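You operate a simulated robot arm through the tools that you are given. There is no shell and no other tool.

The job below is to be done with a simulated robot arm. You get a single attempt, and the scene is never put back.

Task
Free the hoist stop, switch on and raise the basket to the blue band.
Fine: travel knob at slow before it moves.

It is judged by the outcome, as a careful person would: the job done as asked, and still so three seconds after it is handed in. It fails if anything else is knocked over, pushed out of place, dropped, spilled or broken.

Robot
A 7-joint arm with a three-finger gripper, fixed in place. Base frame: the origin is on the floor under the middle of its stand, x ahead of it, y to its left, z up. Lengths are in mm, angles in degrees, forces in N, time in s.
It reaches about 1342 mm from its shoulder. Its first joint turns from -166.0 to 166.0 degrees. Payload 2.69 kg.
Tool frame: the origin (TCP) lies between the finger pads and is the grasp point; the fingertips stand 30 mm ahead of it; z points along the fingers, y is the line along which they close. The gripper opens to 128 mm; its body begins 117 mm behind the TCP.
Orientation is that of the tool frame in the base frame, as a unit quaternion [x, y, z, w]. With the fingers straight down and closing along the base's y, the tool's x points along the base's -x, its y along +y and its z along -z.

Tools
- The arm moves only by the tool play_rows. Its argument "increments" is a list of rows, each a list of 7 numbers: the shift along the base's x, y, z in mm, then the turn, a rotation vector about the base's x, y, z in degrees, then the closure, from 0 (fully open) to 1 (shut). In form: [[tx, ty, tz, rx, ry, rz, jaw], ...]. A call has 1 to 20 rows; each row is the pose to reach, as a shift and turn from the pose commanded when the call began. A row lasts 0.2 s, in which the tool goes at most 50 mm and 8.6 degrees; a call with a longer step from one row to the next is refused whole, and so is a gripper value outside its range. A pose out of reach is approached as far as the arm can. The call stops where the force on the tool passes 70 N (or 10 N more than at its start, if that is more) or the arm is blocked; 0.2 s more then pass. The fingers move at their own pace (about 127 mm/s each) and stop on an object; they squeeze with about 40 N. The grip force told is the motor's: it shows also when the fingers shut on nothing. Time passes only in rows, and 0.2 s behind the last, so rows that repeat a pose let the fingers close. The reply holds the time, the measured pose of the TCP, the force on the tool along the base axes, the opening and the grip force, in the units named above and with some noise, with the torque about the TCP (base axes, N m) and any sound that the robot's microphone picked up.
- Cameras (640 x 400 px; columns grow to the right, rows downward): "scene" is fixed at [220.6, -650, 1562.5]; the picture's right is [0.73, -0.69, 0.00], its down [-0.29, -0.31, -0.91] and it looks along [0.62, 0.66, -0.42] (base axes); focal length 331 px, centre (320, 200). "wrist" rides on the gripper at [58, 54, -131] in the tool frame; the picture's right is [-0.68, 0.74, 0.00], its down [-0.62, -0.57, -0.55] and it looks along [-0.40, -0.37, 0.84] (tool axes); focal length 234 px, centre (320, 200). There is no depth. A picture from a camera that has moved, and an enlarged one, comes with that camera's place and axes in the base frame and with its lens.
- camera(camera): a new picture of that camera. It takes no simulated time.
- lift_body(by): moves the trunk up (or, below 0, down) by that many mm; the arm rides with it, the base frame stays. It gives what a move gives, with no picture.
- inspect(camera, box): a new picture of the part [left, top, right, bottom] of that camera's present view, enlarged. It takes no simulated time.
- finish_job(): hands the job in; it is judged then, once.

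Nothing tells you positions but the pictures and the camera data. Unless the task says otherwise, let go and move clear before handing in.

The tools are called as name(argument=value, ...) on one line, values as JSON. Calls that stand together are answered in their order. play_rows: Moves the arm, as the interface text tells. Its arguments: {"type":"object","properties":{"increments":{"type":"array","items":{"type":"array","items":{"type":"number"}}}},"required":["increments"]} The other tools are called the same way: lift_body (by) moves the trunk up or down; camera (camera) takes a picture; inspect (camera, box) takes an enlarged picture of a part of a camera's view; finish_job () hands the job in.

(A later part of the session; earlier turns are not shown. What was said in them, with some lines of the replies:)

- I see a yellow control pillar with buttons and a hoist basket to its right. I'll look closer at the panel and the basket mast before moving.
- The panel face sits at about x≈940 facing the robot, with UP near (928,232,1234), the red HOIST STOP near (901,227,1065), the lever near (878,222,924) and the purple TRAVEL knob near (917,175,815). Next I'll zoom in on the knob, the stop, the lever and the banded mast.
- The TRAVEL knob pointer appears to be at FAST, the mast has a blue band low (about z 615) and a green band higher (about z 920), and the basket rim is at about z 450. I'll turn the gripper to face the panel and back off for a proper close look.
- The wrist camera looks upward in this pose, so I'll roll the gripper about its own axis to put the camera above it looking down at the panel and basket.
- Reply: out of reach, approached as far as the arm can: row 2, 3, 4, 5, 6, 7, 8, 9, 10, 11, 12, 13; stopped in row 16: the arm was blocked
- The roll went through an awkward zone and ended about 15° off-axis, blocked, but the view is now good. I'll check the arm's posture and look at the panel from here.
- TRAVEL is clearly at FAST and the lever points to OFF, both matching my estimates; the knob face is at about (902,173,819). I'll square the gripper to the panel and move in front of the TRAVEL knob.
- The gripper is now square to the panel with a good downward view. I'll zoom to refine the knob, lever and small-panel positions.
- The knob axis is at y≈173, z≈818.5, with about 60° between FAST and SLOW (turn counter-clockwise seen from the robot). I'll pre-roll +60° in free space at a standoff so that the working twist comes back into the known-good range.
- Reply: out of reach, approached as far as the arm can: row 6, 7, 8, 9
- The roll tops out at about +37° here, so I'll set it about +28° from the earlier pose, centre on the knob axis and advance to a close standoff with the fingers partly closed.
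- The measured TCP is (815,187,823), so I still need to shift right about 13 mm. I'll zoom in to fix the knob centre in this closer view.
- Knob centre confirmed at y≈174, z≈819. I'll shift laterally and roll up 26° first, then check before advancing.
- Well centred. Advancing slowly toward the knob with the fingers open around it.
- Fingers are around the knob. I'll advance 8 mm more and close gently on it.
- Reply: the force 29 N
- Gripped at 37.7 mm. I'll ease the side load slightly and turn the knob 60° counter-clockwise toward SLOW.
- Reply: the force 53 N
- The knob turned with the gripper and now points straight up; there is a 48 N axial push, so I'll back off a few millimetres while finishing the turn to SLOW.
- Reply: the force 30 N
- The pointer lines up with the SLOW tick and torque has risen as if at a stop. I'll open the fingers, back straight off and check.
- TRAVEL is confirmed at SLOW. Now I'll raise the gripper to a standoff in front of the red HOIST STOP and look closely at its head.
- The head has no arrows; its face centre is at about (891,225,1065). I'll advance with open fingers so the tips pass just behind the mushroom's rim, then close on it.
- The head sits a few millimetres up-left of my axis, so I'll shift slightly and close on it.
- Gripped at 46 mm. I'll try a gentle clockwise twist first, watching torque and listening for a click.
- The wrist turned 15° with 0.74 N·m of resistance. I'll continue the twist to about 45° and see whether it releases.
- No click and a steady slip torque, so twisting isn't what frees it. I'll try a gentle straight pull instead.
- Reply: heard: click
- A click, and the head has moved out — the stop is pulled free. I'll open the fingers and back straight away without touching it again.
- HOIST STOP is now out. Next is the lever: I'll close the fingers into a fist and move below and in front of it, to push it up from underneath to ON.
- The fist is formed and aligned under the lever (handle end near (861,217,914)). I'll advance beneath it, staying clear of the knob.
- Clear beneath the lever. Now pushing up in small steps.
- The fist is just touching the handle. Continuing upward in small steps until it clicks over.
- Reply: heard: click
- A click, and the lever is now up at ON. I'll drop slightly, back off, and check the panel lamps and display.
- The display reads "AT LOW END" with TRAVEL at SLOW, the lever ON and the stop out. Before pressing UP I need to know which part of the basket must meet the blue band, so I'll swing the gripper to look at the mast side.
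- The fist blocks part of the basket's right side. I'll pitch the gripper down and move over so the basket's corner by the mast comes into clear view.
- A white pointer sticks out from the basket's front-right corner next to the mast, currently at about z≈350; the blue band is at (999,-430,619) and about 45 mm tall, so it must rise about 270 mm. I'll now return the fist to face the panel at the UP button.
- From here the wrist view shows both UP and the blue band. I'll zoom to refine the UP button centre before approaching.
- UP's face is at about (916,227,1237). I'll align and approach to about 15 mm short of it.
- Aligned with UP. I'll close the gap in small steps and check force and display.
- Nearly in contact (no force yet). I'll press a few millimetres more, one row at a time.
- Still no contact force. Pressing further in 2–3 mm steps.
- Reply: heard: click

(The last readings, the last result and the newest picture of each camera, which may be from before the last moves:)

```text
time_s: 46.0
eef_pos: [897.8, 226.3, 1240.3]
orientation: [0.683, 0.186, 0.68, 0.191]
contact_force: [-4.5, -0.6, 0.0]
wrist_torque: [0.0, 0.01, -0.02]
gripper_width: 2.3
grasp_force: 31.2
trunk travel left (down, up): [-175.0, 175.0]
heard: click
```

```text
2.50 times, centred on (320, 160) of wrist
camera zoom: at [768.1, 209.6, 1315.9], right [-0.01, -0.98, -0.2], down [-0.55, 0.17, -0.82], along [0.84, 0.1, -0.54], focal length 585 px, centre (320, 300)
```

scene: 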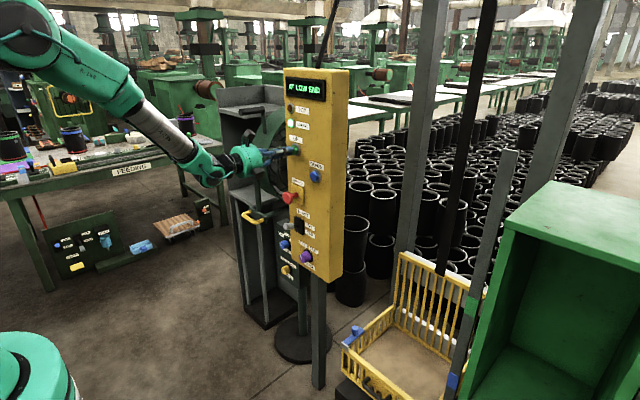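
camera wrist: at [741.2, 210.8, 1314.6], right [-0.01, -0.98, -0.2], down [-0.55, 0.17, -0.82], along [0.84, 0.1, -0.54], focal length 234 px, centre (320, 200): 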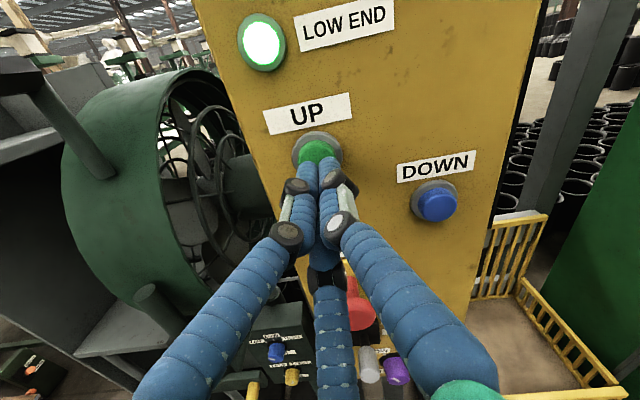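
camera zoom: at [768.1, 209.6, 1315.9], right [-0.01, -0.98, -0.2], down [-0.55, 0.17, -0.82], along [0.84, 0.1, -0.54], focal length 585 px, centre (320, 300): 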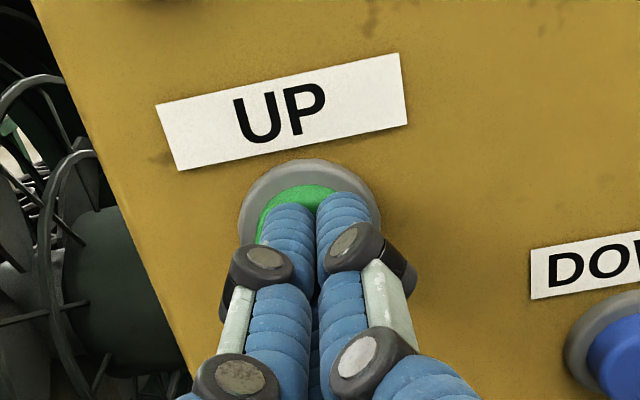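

The display says "GOING UP". To learn whether UP is hold-to-run, I'll release it briefly now, while there is plenty of travel left.

play_rows(increments=[[-6, 0, 0, 0, 0, 0, 1]])

inspect(camera="scene", box=[250, 70, 370, 190])

inspect(camera="scene", box=[330, 230, 500, 400])

```text
time_s: 46.4
eef_pos: [894.0, 226.0, 1239.0]
orientation: [0.683, 0.185, 0.68, 0.191]
contact_force: [-0.5, 0.4, 0.3]
wrist_torque: [0.01, -0.04, 0.0]
gripper_width: 2.1
grasp_force: 31.4
trunk travel left (down, up): [-175.0, 175.0]
```

```text
3.33 times, centred on (310, 130) of scene
camera zoom: at [220.6, -650.0, 1562.5], right [0.73, -0.69, 0.0], down [-0.29, -0.31, -0.91], along [0.62, 0.66, -0.42], focal length 1104 px, centre (353, 433)
```

zoom: 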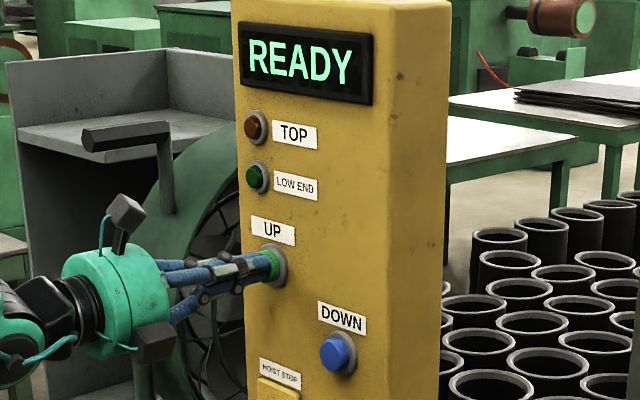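

```text
2.35 times, centred on (415, 315) of scene
camera zoom: at [220.6, -650.0, 1562.5], right [0.73, -0.69, 0.0], down [-0.29, -0.31, -0.91], along [0.62, 0.66, -0.42], focal length 779 px, centre (96, -71)
```

zoom: 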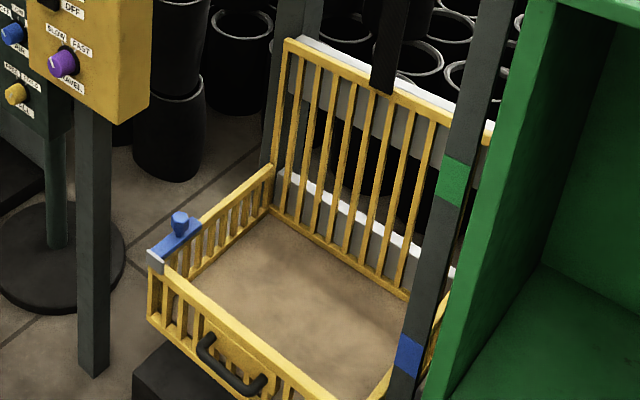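

UP is hold-to-run (READY on release), and the basket rose about 25 mm in about 0.4 s. I'll press and hold for just over a second, then measure.

play_rows(increments=[[6, 0, 0, 0, 0, 0, 1], [8, 0, 0, 0, 0, 0, 1], [8, 0, 0, 0, 0, 0, 1], [8, 0, 0, 0, 0, 0, 1], [8, 0, 0, 0, 0, 0, 1]])

inspect(camera="scene", box=[250, 70, 370, 190])

inspect(camera="scene", box=[330, 230, 500, 400])

inspect(camera="scene", box=[400, 320, 500, 400])

```text
time_s: 47.6
eef_pos: [900.2, 226.1, 1240.7]
orientation: [0.682, 0.186, 0.681, 0.191]
contact_force: [-16.3, 1.1, 4.0]
wrist_torque: [0.03, 0.02, 0.12]
gripper_width: 6.1
grasp_force: 31.4
trunk travel left (down, up): [-175.0, 175.0]
heard: click
```

```text
3.33 times, centred on (310, 130) of scene
camera zoom: at [220.6, -650.0, 1562.5], right [0.73, -0.69, 0.0], down [-0.29, -0.31, -0.91], along [0.62, 0.66, -0.42], focal length 1104 px, centre (353, 433)
```

zoom: 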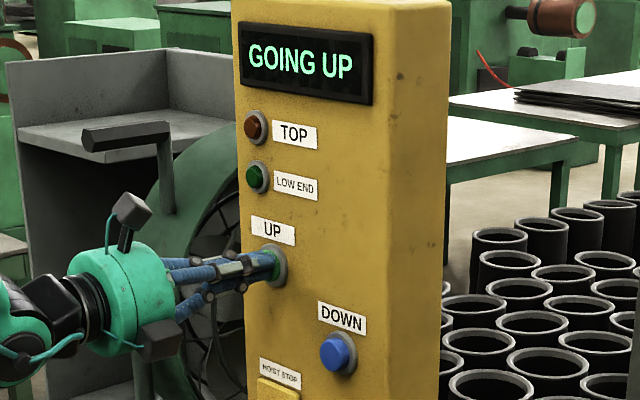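

```text
2.35 times, centred on (415, 315) of scene
camera zoom: at [220.6, -650.0, 1562.5], right [0.73, -0.69, 0.0], down [-0.29, -0.31, -0.91], along [0.62, 0.66, -0.42], focal length 779 px, centre (96, -71)
```

zoom: 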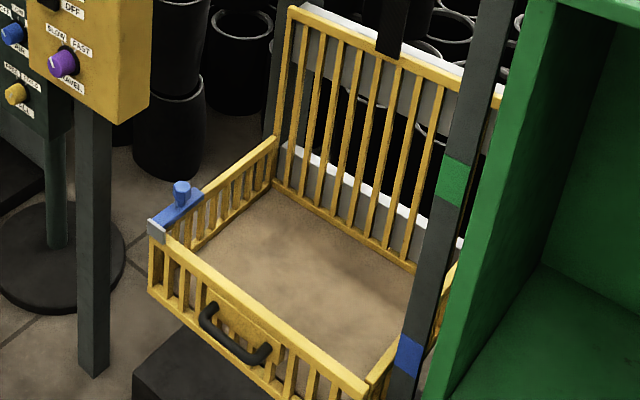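

```text
5.00 times, centred on (450, 360) of scene
camera zoom: at [220.6, -650.0, 1562.5], right [0.73, -0.69, 0.0], down [-0.29, -0.31, -0.91], along [0.62, 0.66, -0.42], focal length 1656 px, centre (-330, -600)
```

zoom: 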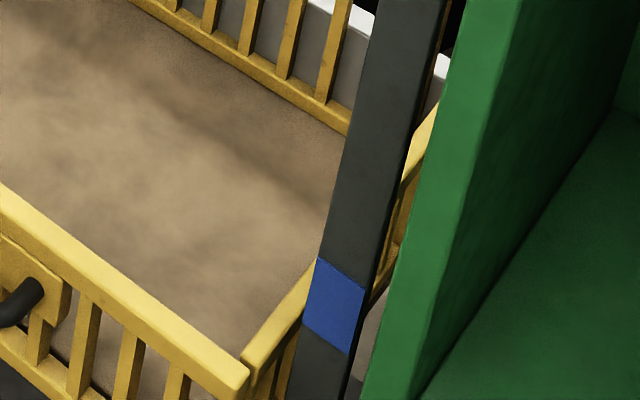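

The basket has risen about 95 mm so far at about 60 mm/s, with roughly 170 mm to go. I'll keep holding (easing the push slightly) for about 1.4 s more and re-measure.

play_rows(increments=[[-1, 0, 0, 0, 0, 0, 1], [-1, 0, 0, 0, 0, 0, 1], [-1, 0, 0, 0, 0, 0, 1], [-1, 0, 0, 0, 0, 0, 1], [-1, 0, 0, 0, 0, 0, 1], [-1, 0, 0, 0, 0, 0, 1]])

inspect(camera="scene", box=[250, 70, 370, 190])

inspect(camera="scene", box=[330, 230, 500, 400])

inspect(camera="scene", box=[400, 320, 500, 400])

camera(camera="wrist")

```text
time_s: 49.0
eef_pos: [899.5, 226.2, 1239.2]
orientation: [0.682, 0.185, 0.681, 0.192]
contact_force: [-10.0, -0.6, 3.9]
wrist_torque: [0.02, -0.07, 0.07]
gripper_width: 2.2
grasp_force: 31.8
trunk travel left (down, up): [-175.0, 175.0]
```

```text
3.33 times, centred on (310, 130) of scene
camera zoom: at [220.6, -650.0, 1562.5], right [0.73, -0.69, 0.0], down [-0.29, -0.31, -0.91], along [0.62, 0.66, -0.42], focal length 1104 px, centre (353, 433)
```

zoom: 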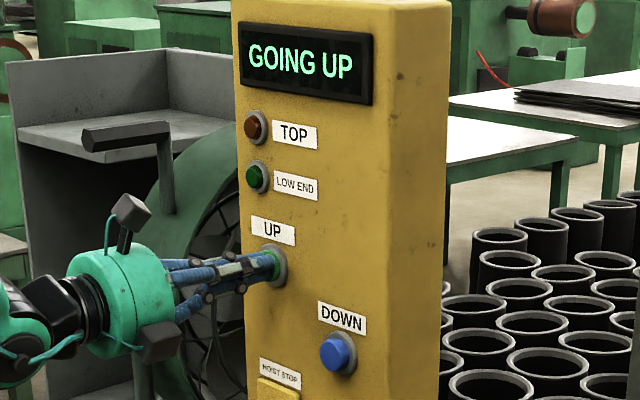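

```text
2.35 times, centred on (415, 315) of scene
camera zoom: at [220.6, -650.0, 1562.5], right [0.73, -0.69, 0.0], down [-0.29, -0.31, -0.91], along [0.62, 0.66, -0.42], focal length 779 px, centre (96, -71)
```

zoom: 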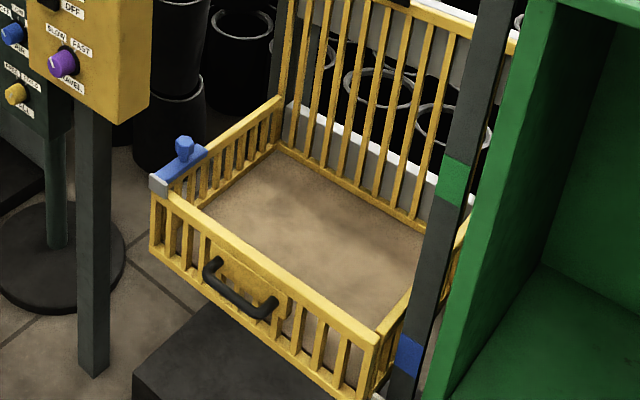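

```text
5.00 times, centred on (450, 360) of scene
camera zoom: at [220.6, -650.0, 1562.5], right [0.73, -0.69, 0.0], down [-0.29, -0.31, -0.91], along [0.62, 0.66, -0.42], focal length 1656 px, centre (-330, -600)
```

zoom: 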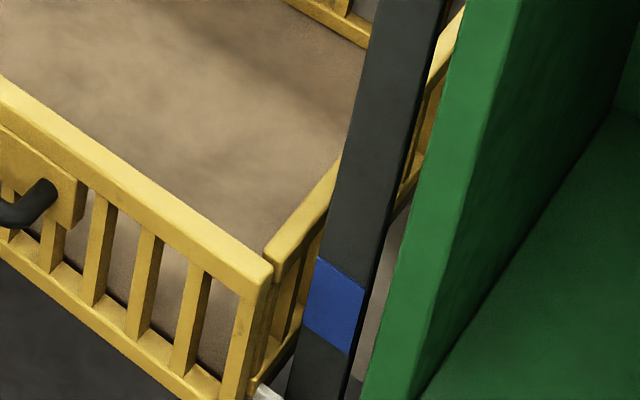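

```text
taken
camera wrist: at [768.8, 209.9, 1315.7], right [-0.01, -0.98, -0.2], down [-0.55, 0.17, -0.82], along [0.84, 0.1, -0.54], focal length 234 px, centre (320, 200)
```

wrist: 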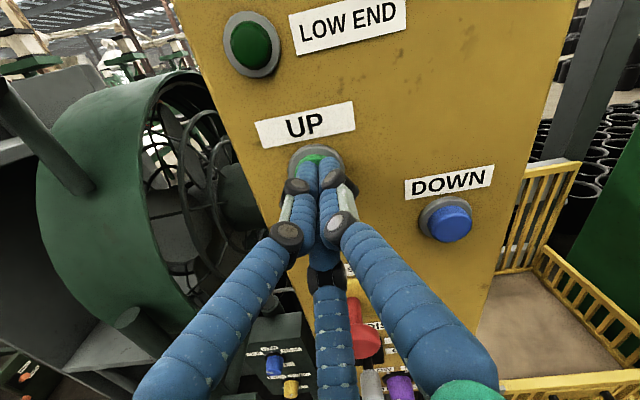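

The white pointer is just coming into view, at about 70 mm below the band centre. Holding 0.6 s more (about 40 mm), then I'll look again.

play_rows(increments=[[0, 0, 0, 0, 0, 0, 1], [0, 0, 0, 0, 0, 0, 1]])

inspect(camera="scene", box=[400, 320, 500, 400])

inspect(camera="scene", box=[330, 230, 500, 400])

```text
time_s: 49.6
eef_pos: [899.0, 226.7, 1239.6]
orientation: [0.682, 0.186, 0.681, 0.191]
contact_force: [-9.1, -1.8, 3.0]
wrist_torque: [0.01, -0.04, 0.03]
gripper_width: 2.2
grasp_force: 31.3
trunk travel left (down, up): [-175.0, 175.0]
```

```text
5.00 times, centred on (450, 360) of scene
camera zoom: at [220.6, -650.0, 1562.5], right [0.73, -0.69, 0.0], down [-0.29, -0.31, -0.91], along [0.62, 0.66, -0.42], focal length 1656 px, centre (-330, -600)
```

zoom: 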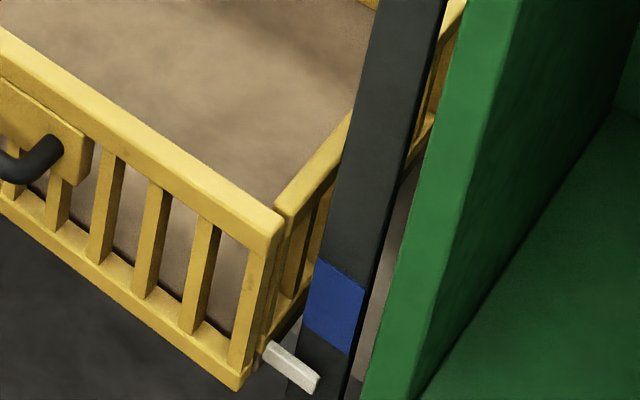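

```text
2.35 times, centred on (415, 315) of scene
camera zoom: at [220.6, -650.0, 1562.5], right [0.73, -0.69, 0.0], down [-0.29, -0.31, -0.91], along [0.62, 0.66, -0.42], focal length 779 px, centre (96, -71)
```

zoom: 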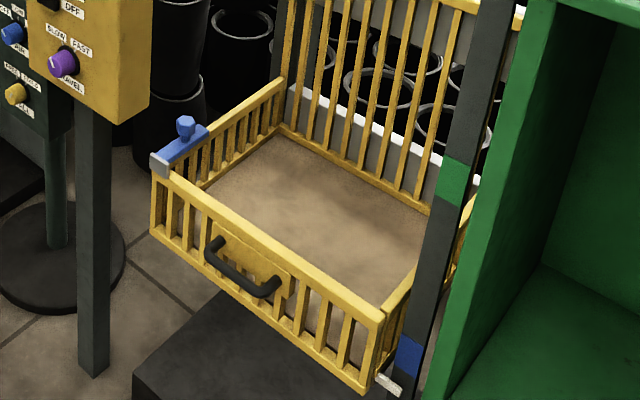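

The pointer bar is just under the band, but parallax from this camera makes the remaining distance uncertain (about 30–70 mm). I'll release UP, back off, and bring the wrist camera level with the band to measure it properly.

play_rows(increments=[[-8, 0, 0, 0, 0, 0, 1], [-30, 0, 0, 0, 0, 0, 1], [-70, 0, 0, 0, 0, 0, 1], [-115, 0, 0, 0, 0, 0, 1], [-160, 0, 0, 0, 0, 0, 1], [-200, 0, 0, 0, 0, 0, 1]])

inspect(camera="scene", box=[250, 70, 370, 190])

inspect(camera="scene", box=[400, 320, 500, 400])

```text
time_s: 51.0
eef_pos: [700.6, 225.7, 1238.9]
orientation: [0.683, 0.186, 0.681, 0.19]
contact_force: [0.8, -0.3, -0.3]
wrist_torque: [-0.02, -0.03, 0.0]
gripper_width: 2.1
grasp_force: 31.4
trunk travel left (down, up): [-175.0, 175.0]
```

```text
3.33 times, centred on (310, 130) of scene
camera zoom: at [220.6, -650.0, 1562.5], right [0.73, -0.69, 0.0], down [-0.29, -0.31, -0.91], along [0.62, 0.66, -0.42], focal length 1104 px, centre (353, 433)
```

zoom: 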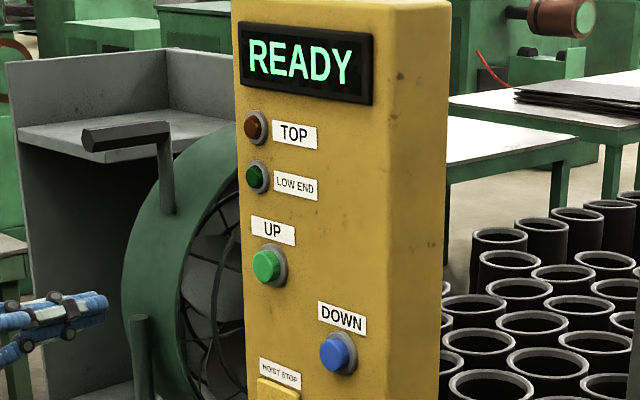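

```text
5.00 times, centred on (450, 360) of scene
camera zoom: at [220.6, -650.0, 1562.5], right [0.73, -0.69, 0.0], down [-0.29, -0.31, -0.91], along [0.62, 0.66, -0.42], focal length 1656 px, centre (-330, -600)
```

zoom: 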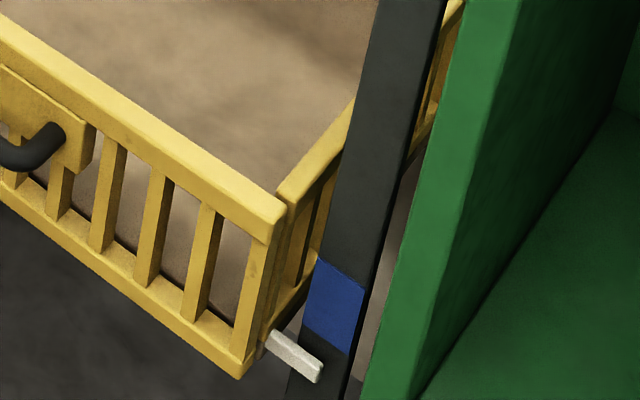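

Released: display READY, with the pointer now right at the lower edge of the band in this view. Moving the camera down and right to view the band level.

play_rows(increments=[[-10, -28, -31, 0, 0, 0, 1], [-20, -56, -62, 0, 0, 0, 1], [-30, -84, -93, 0, 0, 0, 1], [-40, -112, -124, 0, 0, 0, 1], [-50, -140, -155, 0, 0, 0, 1], [-60, -168, -186, 0, 0, 0, 1], [-60, -198, -220, 0, 0, 0, 1], [-60, -228, -254, 0, 0, 0, 1], [-60, -258, -288, 0, 0, 0, 1], [-60, -288, -322, 0, 0, 0, 1], [-60, -318, -356, 0, 0, 0, 1], [-60, -348, -390, 0, 0, 0, 1], [-60, -378, -424, 0, 0, 0, 1], [-60, -408, -458, 0, 0, 0, 1], [-60, -438, -492, 0, 0, 0, 1], [-60, -468, -526, 0, 0, 0, 1], [-60, -498, -560, 0, 0, 0, 1], [-60, -528, -594, 0, 0, 0, 1], [-60, -558, -628, 0, 0, 0, 1], [-60, -588, -660, 0, 0, 0, 1]])

camera(camera="wrist")

camera(camera="scene")

```text
time_s: 55.2
eef_pos: [640.7, -360.6, 580.6]
orientation: [0.683, 0.186, 0.68, 0.191]
contact_force: [-0.1, 0.2, 1.7]
wrist_torque: [-0.03, 0.02, -0.09]
gripper_width: 2.3
grasp_force: 31.4
trunk travel left (down, up): [-175.0, 175.0]
```

```text
taken
camera wrist: at [509.9, -377.5, 656.6], right [-0.01, -0.98, -0.2], down [-0.55, 0.17, -0.82], along [0.84, 0.1, -0.54], focal length 234 px, centre (320, 200)
```

wrist: 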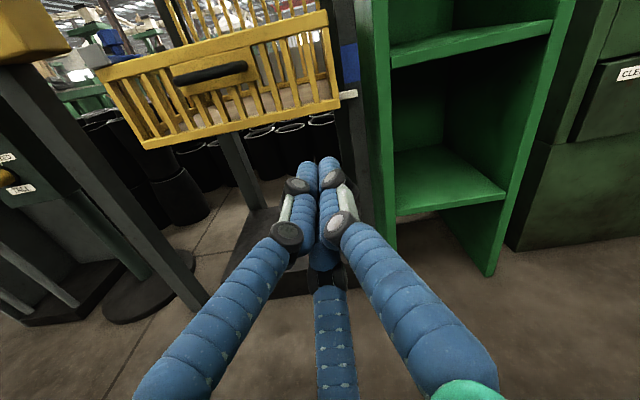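

```text
taken
```

scene: 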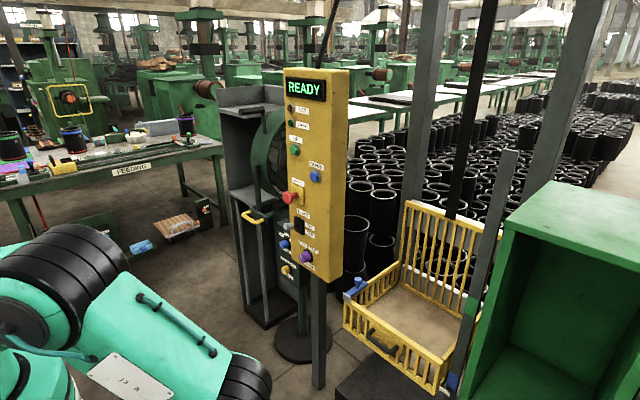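

inspect(camera="wrist", box=[310, 20, 390, 130])

```text
3.64 times, centred on (350, 75) of wrist
camera zoom: at [509.9, -377.5, 656.6], right [-0.01, -0.98, -0.2], down [-0.55, 0.17, -0.82], along [0.84, 0.1, -0.54], focal length 852 px, centre (211, 654)
```

zoom: 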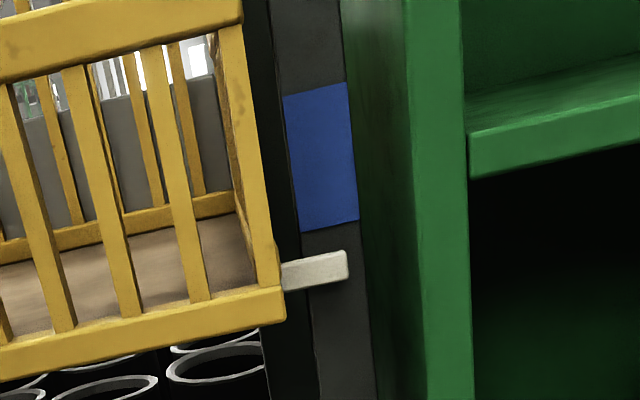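

Now I can measure directly: the blue band spans z≈590–648 (centre 619) and the pointer is at z≈573, so it needs about 46 mm more. I'll retrace the path back to in front of UP.

play_rows(increments=[[0, 30, 32, 0, 0, 0, 1], [0, 60, 66, 0, 0, 0, 1], [0, 90, 100, 0, 0, 0, 1], [0, 120, 134, 0, 0, 0, 1], [0, 150, 168, 0, 0, 0, 1], [0, 180, 202, 0, 0, 0, 1], [0, 210, 236, 0, 0, 0, 1], [0, 240, 270, 0, 0, 0, 1], [0, 270, 304, 0, 0, 0, 1], [0, 300, 338, 0, 0, 0, 1], [0, 330, 372, 0, 0, 0, 1], [0, 360, 406, 0, 0, 0, 1], [0, 390, 440, 0, 0, 0, 1], [0, 420, 474, 0, 0, 0, 1], [10, 448, 505, 0, 0, 0, 1], [20, 476, 536, 0, 0, 0, 1], [30, 504, 567, 0, 0, 0, 1], [40, 532, 598, 0, 0, 0, 1], [50, 560, 629, 0, 0, 0, 1], [60, 588, 660, 0, 0, 0, 1]])

play_rows(increments=[[40, 0, 0, 0, 0, 0, 1], [80, 0, 0, 0, 0, 0, 1], [120, 0, 0, 0, 0, 0, 1], [155, 0, 0, 0, 0, 0, 1], [175, 0, 0, 0, 0, 0, 1], [175, 0, 0, 0, 0, 0, 1]])

camera(camera="wrist")

inspect(camera="scene", box=[250, 70, 370, 190])

inspect(camera="scene", box=[400, 320, 500, 400])

```text
time_s: 59.4
eef_pos: [701.5, 227.1, 1238.3]
orientation: [0.683, 0.186, 0.68, 0.191]
contact_force: [-0.6, -0.5, -0.1]
wrist_torque: [0.02, -0.05, 0.04]
gripper_width: 2.3
grasp_force: 31.4
trunk travel left (down, up): [-175.0, 175.0]
```

```text
time_s: 60.8
eef_pos: [872.8, 227.4, 1237.1]
orientation: [0.683, 0.185, 0.681, 0.191]
contact_force: [-0.1, -0.7, 0.0]
wrist_torque: [-0.01, -0.06, 0.0]
gripper_width: 1.9
grasp_force: 31.3
trunk travel left (down, up): [-175.0, 175.0]
```

```text
taken
camera wrist: at [742.5, 211.4, 1314.7], right [-0.01, -0.98, -0.2], down [-0.55, 0.17, -0.82], along [0.84, 0.1, -0.54], focal length 234 px, centre (320, 200)
```

wrist: 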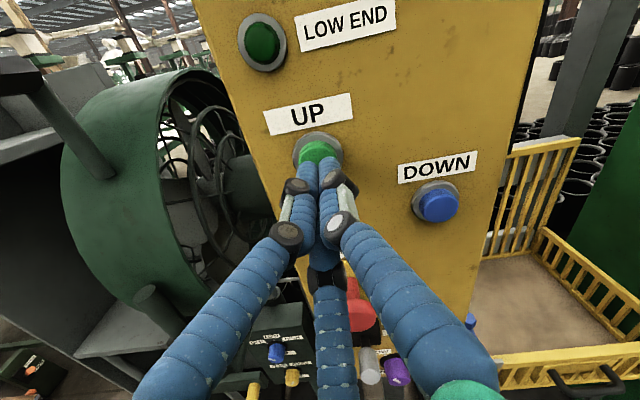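

```text
3.33 times, centred on (310, 130) of scene
camera zoom: at [220.6, -650.0, 1562.5], right [0.73, -0.69, 0.0], down [-0.29, -0.31, -0.91], along [0.62, 0.66, -0.42], focal length 1104 px, centre (353, 433)
```

zoom: 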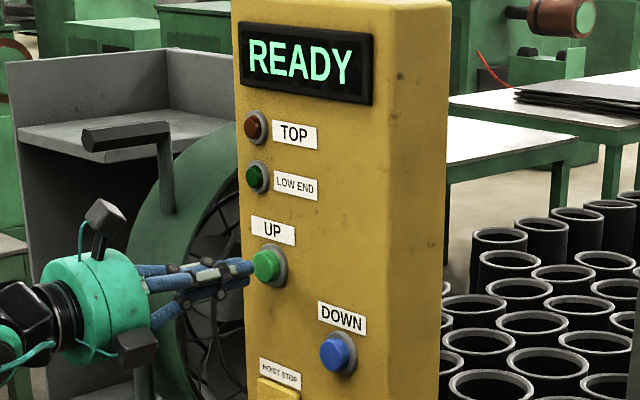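

```text
5.00 times, centred on (450, 360) of scene
camera zoom: at [220.6, -650.0, 1562.5], right [0.73, -0.69, 0.0], down [-0.29, -0.31, -0.91], along [0.62, 0.66, -0.42], focal length 1656 px, centre (-330, -600)
```

zoom: 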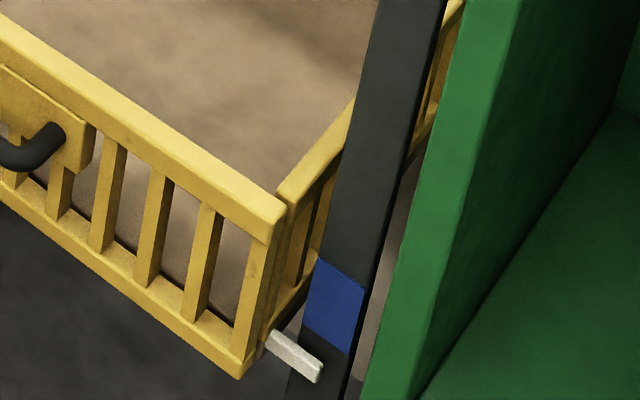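

The basket held its height. I'll press UP for about half a second, then look at the pointer before releasing.

play_rows(increments=[[8, 0, 0, 0, 0, 0, 1], [16, 0, 0, 0, 0, 0, 1], [25, 0, 0, 0, 0, 0, 1]])

inspect(camera="scene", box=[400, 320, 500, 400])

inspect(camera="scene", box=[250, 70, 370, 190])

```text
time_s: 61.6
eef_pos: [897.7, 227.6, 1237.5]
orientation: [0.682, 0.186, 0.681, 0.19]
contact_force: [-1.8, 0.6, 0.2]
wrist_torque: [0.02, 0.03, 0.02]
gripper_width: 6.0
grasp_force: 31.5
trunk travel left (down, up): [-175.0, 175.0]
heard: click
```

```text
5.00 times, centred on (450, 360) of scene
camera zoom: at [220.6, -650.0, 1562.5], right [0.73, -0.69, 0.0], down [-0.29, -0.31, -0.91], along [0.62, 0.66, -0.42], focal length 1656 px, centre (-330, -600)
```

zoom: 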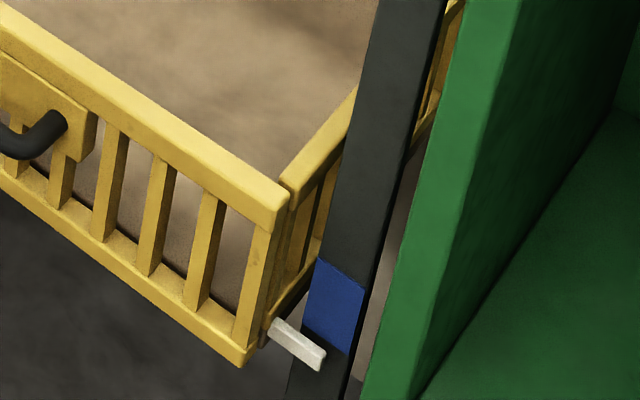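

```text
3.33 times, centred on (310, 130) of scene
camera zoom: at [220.6, -650.0, 1562.5], right [0.73, -0.69, 0.0], down [-0.29, -0.31, -0.91], along [0.62, 0.66, -0.42], focal length 1104 px, centre (353, 433)
```

zoom: 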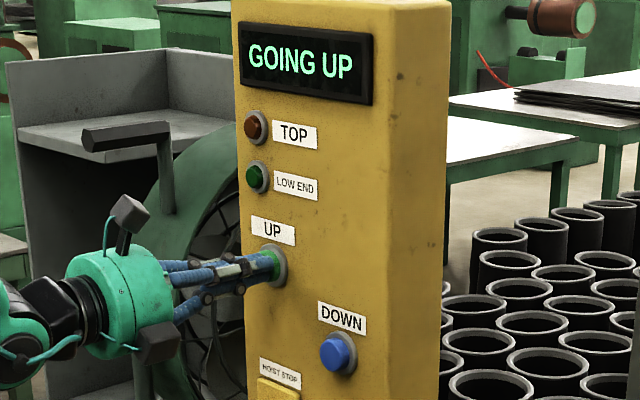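

Moved about 11 mm so far. One more row of holding (about 28 mm), and then release should land it near the centre.

play_rows(increments=[[0, 0, 0, 0, 0, 0, 1]])

inspect(camera="scene", box=[400, 320, 500, 400])

```text
time_s: 62.0
eef_pos: [899.5, 226.9, 1238.4]
orientation: [0.683, 0.185, 0.681, 0.191]
contact_force: [-2.5, -1.2, 0.3]
wrist_torque: [0.0, 0.01, -0.01]
gripper_width: 2.4
grasp_force: 31.8
trunk travel left (down, up): [-175.0, 175.0]
```

```text
5.00 times, centred on (450, 360) of scene
camera zoom: at [220.6, -650.0, 1562.5], right [0.73, -0.69, 0.0], down [-0.29, -0.31, -0.91], along [0.62, 0.66, -0.42], focal length 1656 px, centre (-330, -600)
```

zoom: 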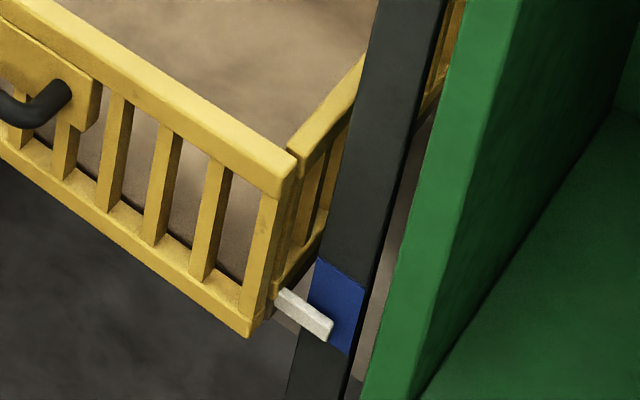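

About 39 of 46 mm done; releasing adds the last few. Letting go of UP and backing straight off.

play_rows(increments=[[-20, 0, 0, 0, 0, 0, 1], [-60, 0, 0, 0, 0, 0, 1], [-100, 0, 0, 0, 0, 0, 1], [-150, 0, 0, 0, 0, 0, 1], [-199, 0, 0, 0, 0, 0, 1]])

inspect(camera="scene", box=[400, 320, 500, 400])

inspect(camera="scene", box=[250, 70, 370, 190])

```text
time_s: 63.2
eef_pos: [698.2, 226.7, 1239.3]
orientation: [0.683, 0.186, 0.681, 0.191]
contact_force: [0.5, 0.2, 0.4]
wrist_torque: [0.02, 0.05, 0.02]
gripper_width: 1.9
grasp_force: 32.0
trunk travel left (down, up): [-175.0, 175.0]
```

```text
5.00 times, centred on (450, 360) of scene
camera zoom: at [220.6, -650.0, 1562.5], right [0.73, -0.69, 0.0], down [-0.29, -0.31, -0.91], along [0.62, 0.66, -0.42], focal length 1656 px, centre (-330, -600)
```

zoom: 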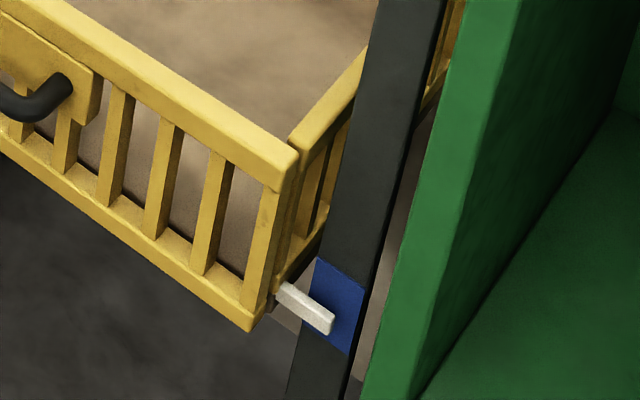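

```text
3.33 times, centred on (310, 130) of scene
camera zoom: at [220.6, -650.0, 1562.5], right [0.73, -0.69, 0.0], down [-0.29, -0.31, -0.91], along [0.62, 0.66, -0.42], focal length 1104 px, centre (353, 433)
```

zoom: 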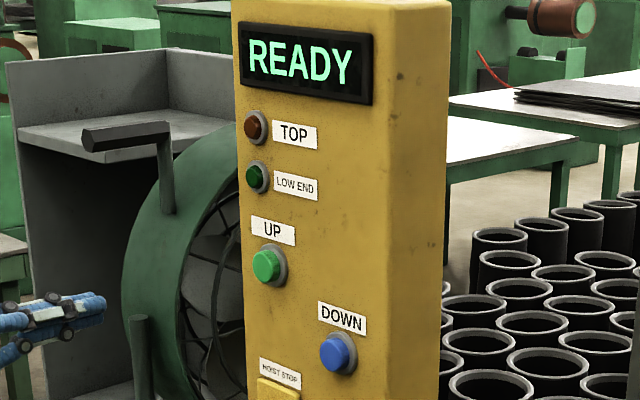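

Released with display READY; the pointer should now be near z≈618. I'll verify again with the level wrist view.

play_rows(increments=[[-10, -28, -31, 0, 0, 0, 1], [-20, -56, -62, 0, 0, 0, 1], [-30, -84, -93, 0, 0, 0, 1], [-40, -112, -124, 0, 0, 0, 1], [-50, -140, -155, 0, 0, 0, 1], [-60, -168, -186, 0, 0, 0, 1], [-60, -198, -220, 0, 0, 0, 1], [-60, -228, -254, 0, 0, 0, 1], [-60, -258, -288, 0, 0, 0, 1], [-60, -288, -322, 0, 0, 0, 1], [-60, -318, -356, 0, 0, 0, 1], [-60, -348, -390, 0, 0, 0, 1], [-60, -378, -424, 0, 0, 0, 1], [-60, -408, -458, 0, 0, 0, 1], [-60, -438, -492, 0, 0, 0, 1], [-60, -468, -526, 0, 0, 0, 1], [-60, -498, -560, 0, 0, 0, 1], [-60, -528, -594, 0, 0, 0, 1], [-60, -558, -628, 0, 0, 0, 1], [-60, -588, -660, 0, 0, 0, 1]])

inspect(camera="wrist", box=[310, 20, 390, 130])

camera(camera="wrist")

camera(camera="scene")

```text
time_s: 67.4
eef_pos: [642.8, -362.9, 576.3]
orientation: [0.683, 0.186, 0.681, 0.191]
contact_force: [0.2, -0.3, 0.7]
wrist_torque: [-0.03, 0.05, 0.02]
gripper_width: 2.0
grasp_force: 31.4
trunk travel left (down, up): [-175.0, 175.0]
```

```text
3.64 times, centred on (350, 75) of wrist
camera zoom: at [510.7, -379.5, 653.4], right [-0.01, -0.98, -0.2], down [-0.55, 0.17, -0.82], along [0.84, 0.1, -0.54], focal length 852 px, centre (211, 654)
```

zoom: 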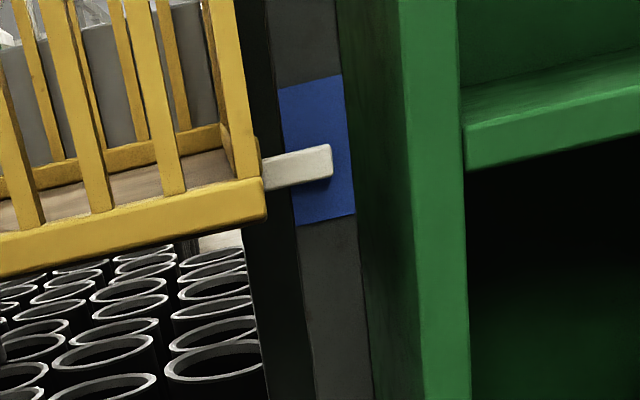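

```text
taken
camera wrist: at [510.7, -379.5, 653.4], right [-0.01, -0.98, -0.2], down [-0.55, 0.17, -0.82], along [0.84, 0.1, -0.54], focal length 234 px, centre (320, 200)
```

wrist: 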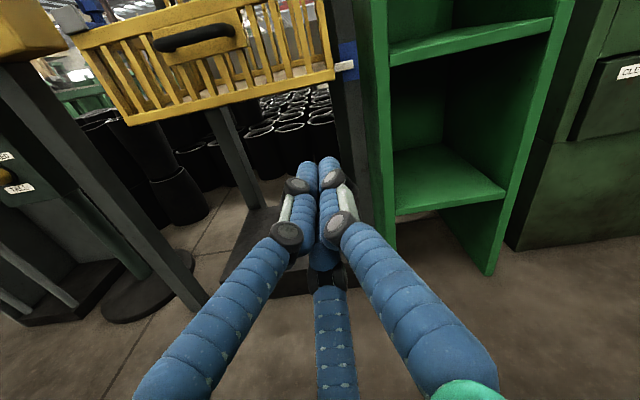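

```text
taken
```

scene: 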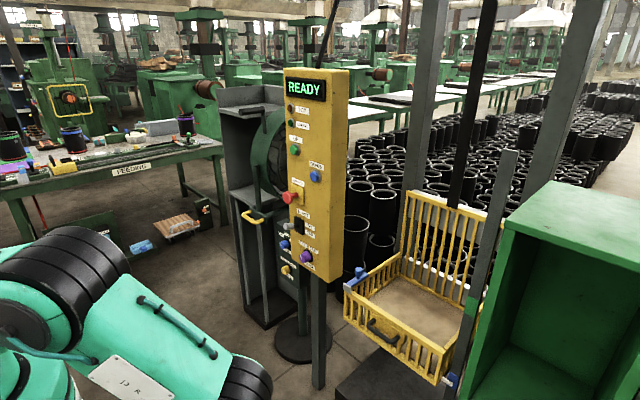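

The pointer is squarely within the blue band (about z 616 against a centre of about 620) and has held for over 4 s. One last check of the panel controls before handing in.

inspect(camera="scene", box=[250, 170, 350, 280])

inspect(camera="scene", box=[330, 180, 520, 400])

```text
3.64 times, centred on (300, 225) of scene
camera zoom: at [220.6, -650.0, 1562.5], right [0.73, -0.69, 0.0], down [-0.29, -0.31, -0.91], along [0.62, 0.66, -0.42], focal length 1204 px, centre (393, 109)
```

zoom: 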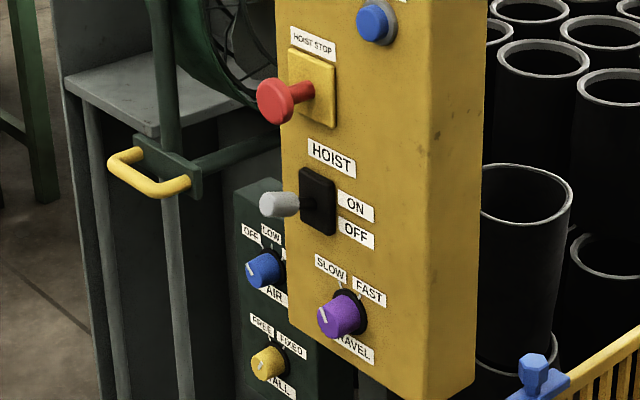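

```text
1.82 times, centred on (425, 290) of scene
camera zoom: at [220.6, -650.0, 1562.5], right [0.73, -0.69, 0.0], down [-0.29, -0.31, -0.91], along [0.62, 0.66, -0.42], focal length 602 px, centre (129, 36)
```

zoom: 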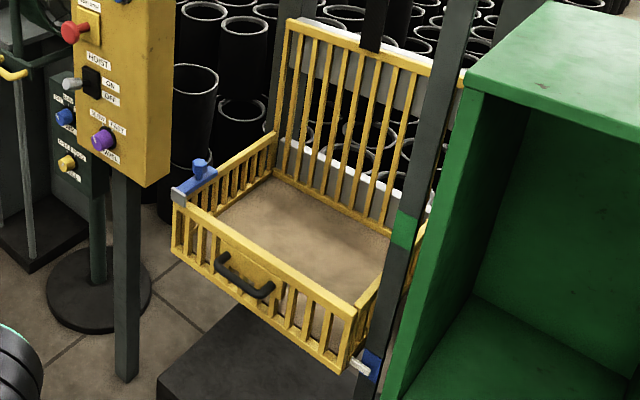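

Everything is as asked: the stop is out, the lever is at ON, TRAVEL is at SLOW, and the basket pointer is steady on the blue band. The arm is clear of everything, so I'm handing in.

finish_job()

```text
The job is handed in.
```

The basket is raised to the blue band and steady there, and I've handed the job in. Its white pointer sits about 4 mm below the centre of the band, which is about 58 mm tall, and it held for more than 4 s before hand-in.

- **Travel knob:** it was at FAST, and I turned it to SLOW before anything moved.
- **Hoist stop:** twisting did nothing. A straight pull freed it with a click, and it has stayed out.
- **Hoist lever:** pushed up to ON.
- **UP button:** it runs only while held, so I raised the basket in stages. Partway up I stopped to measure the gap from level with the band.

The hoist is still switched on, and the display reads READY. The arm is clear of the panel and the basket, and I saw nothing else disturbed.
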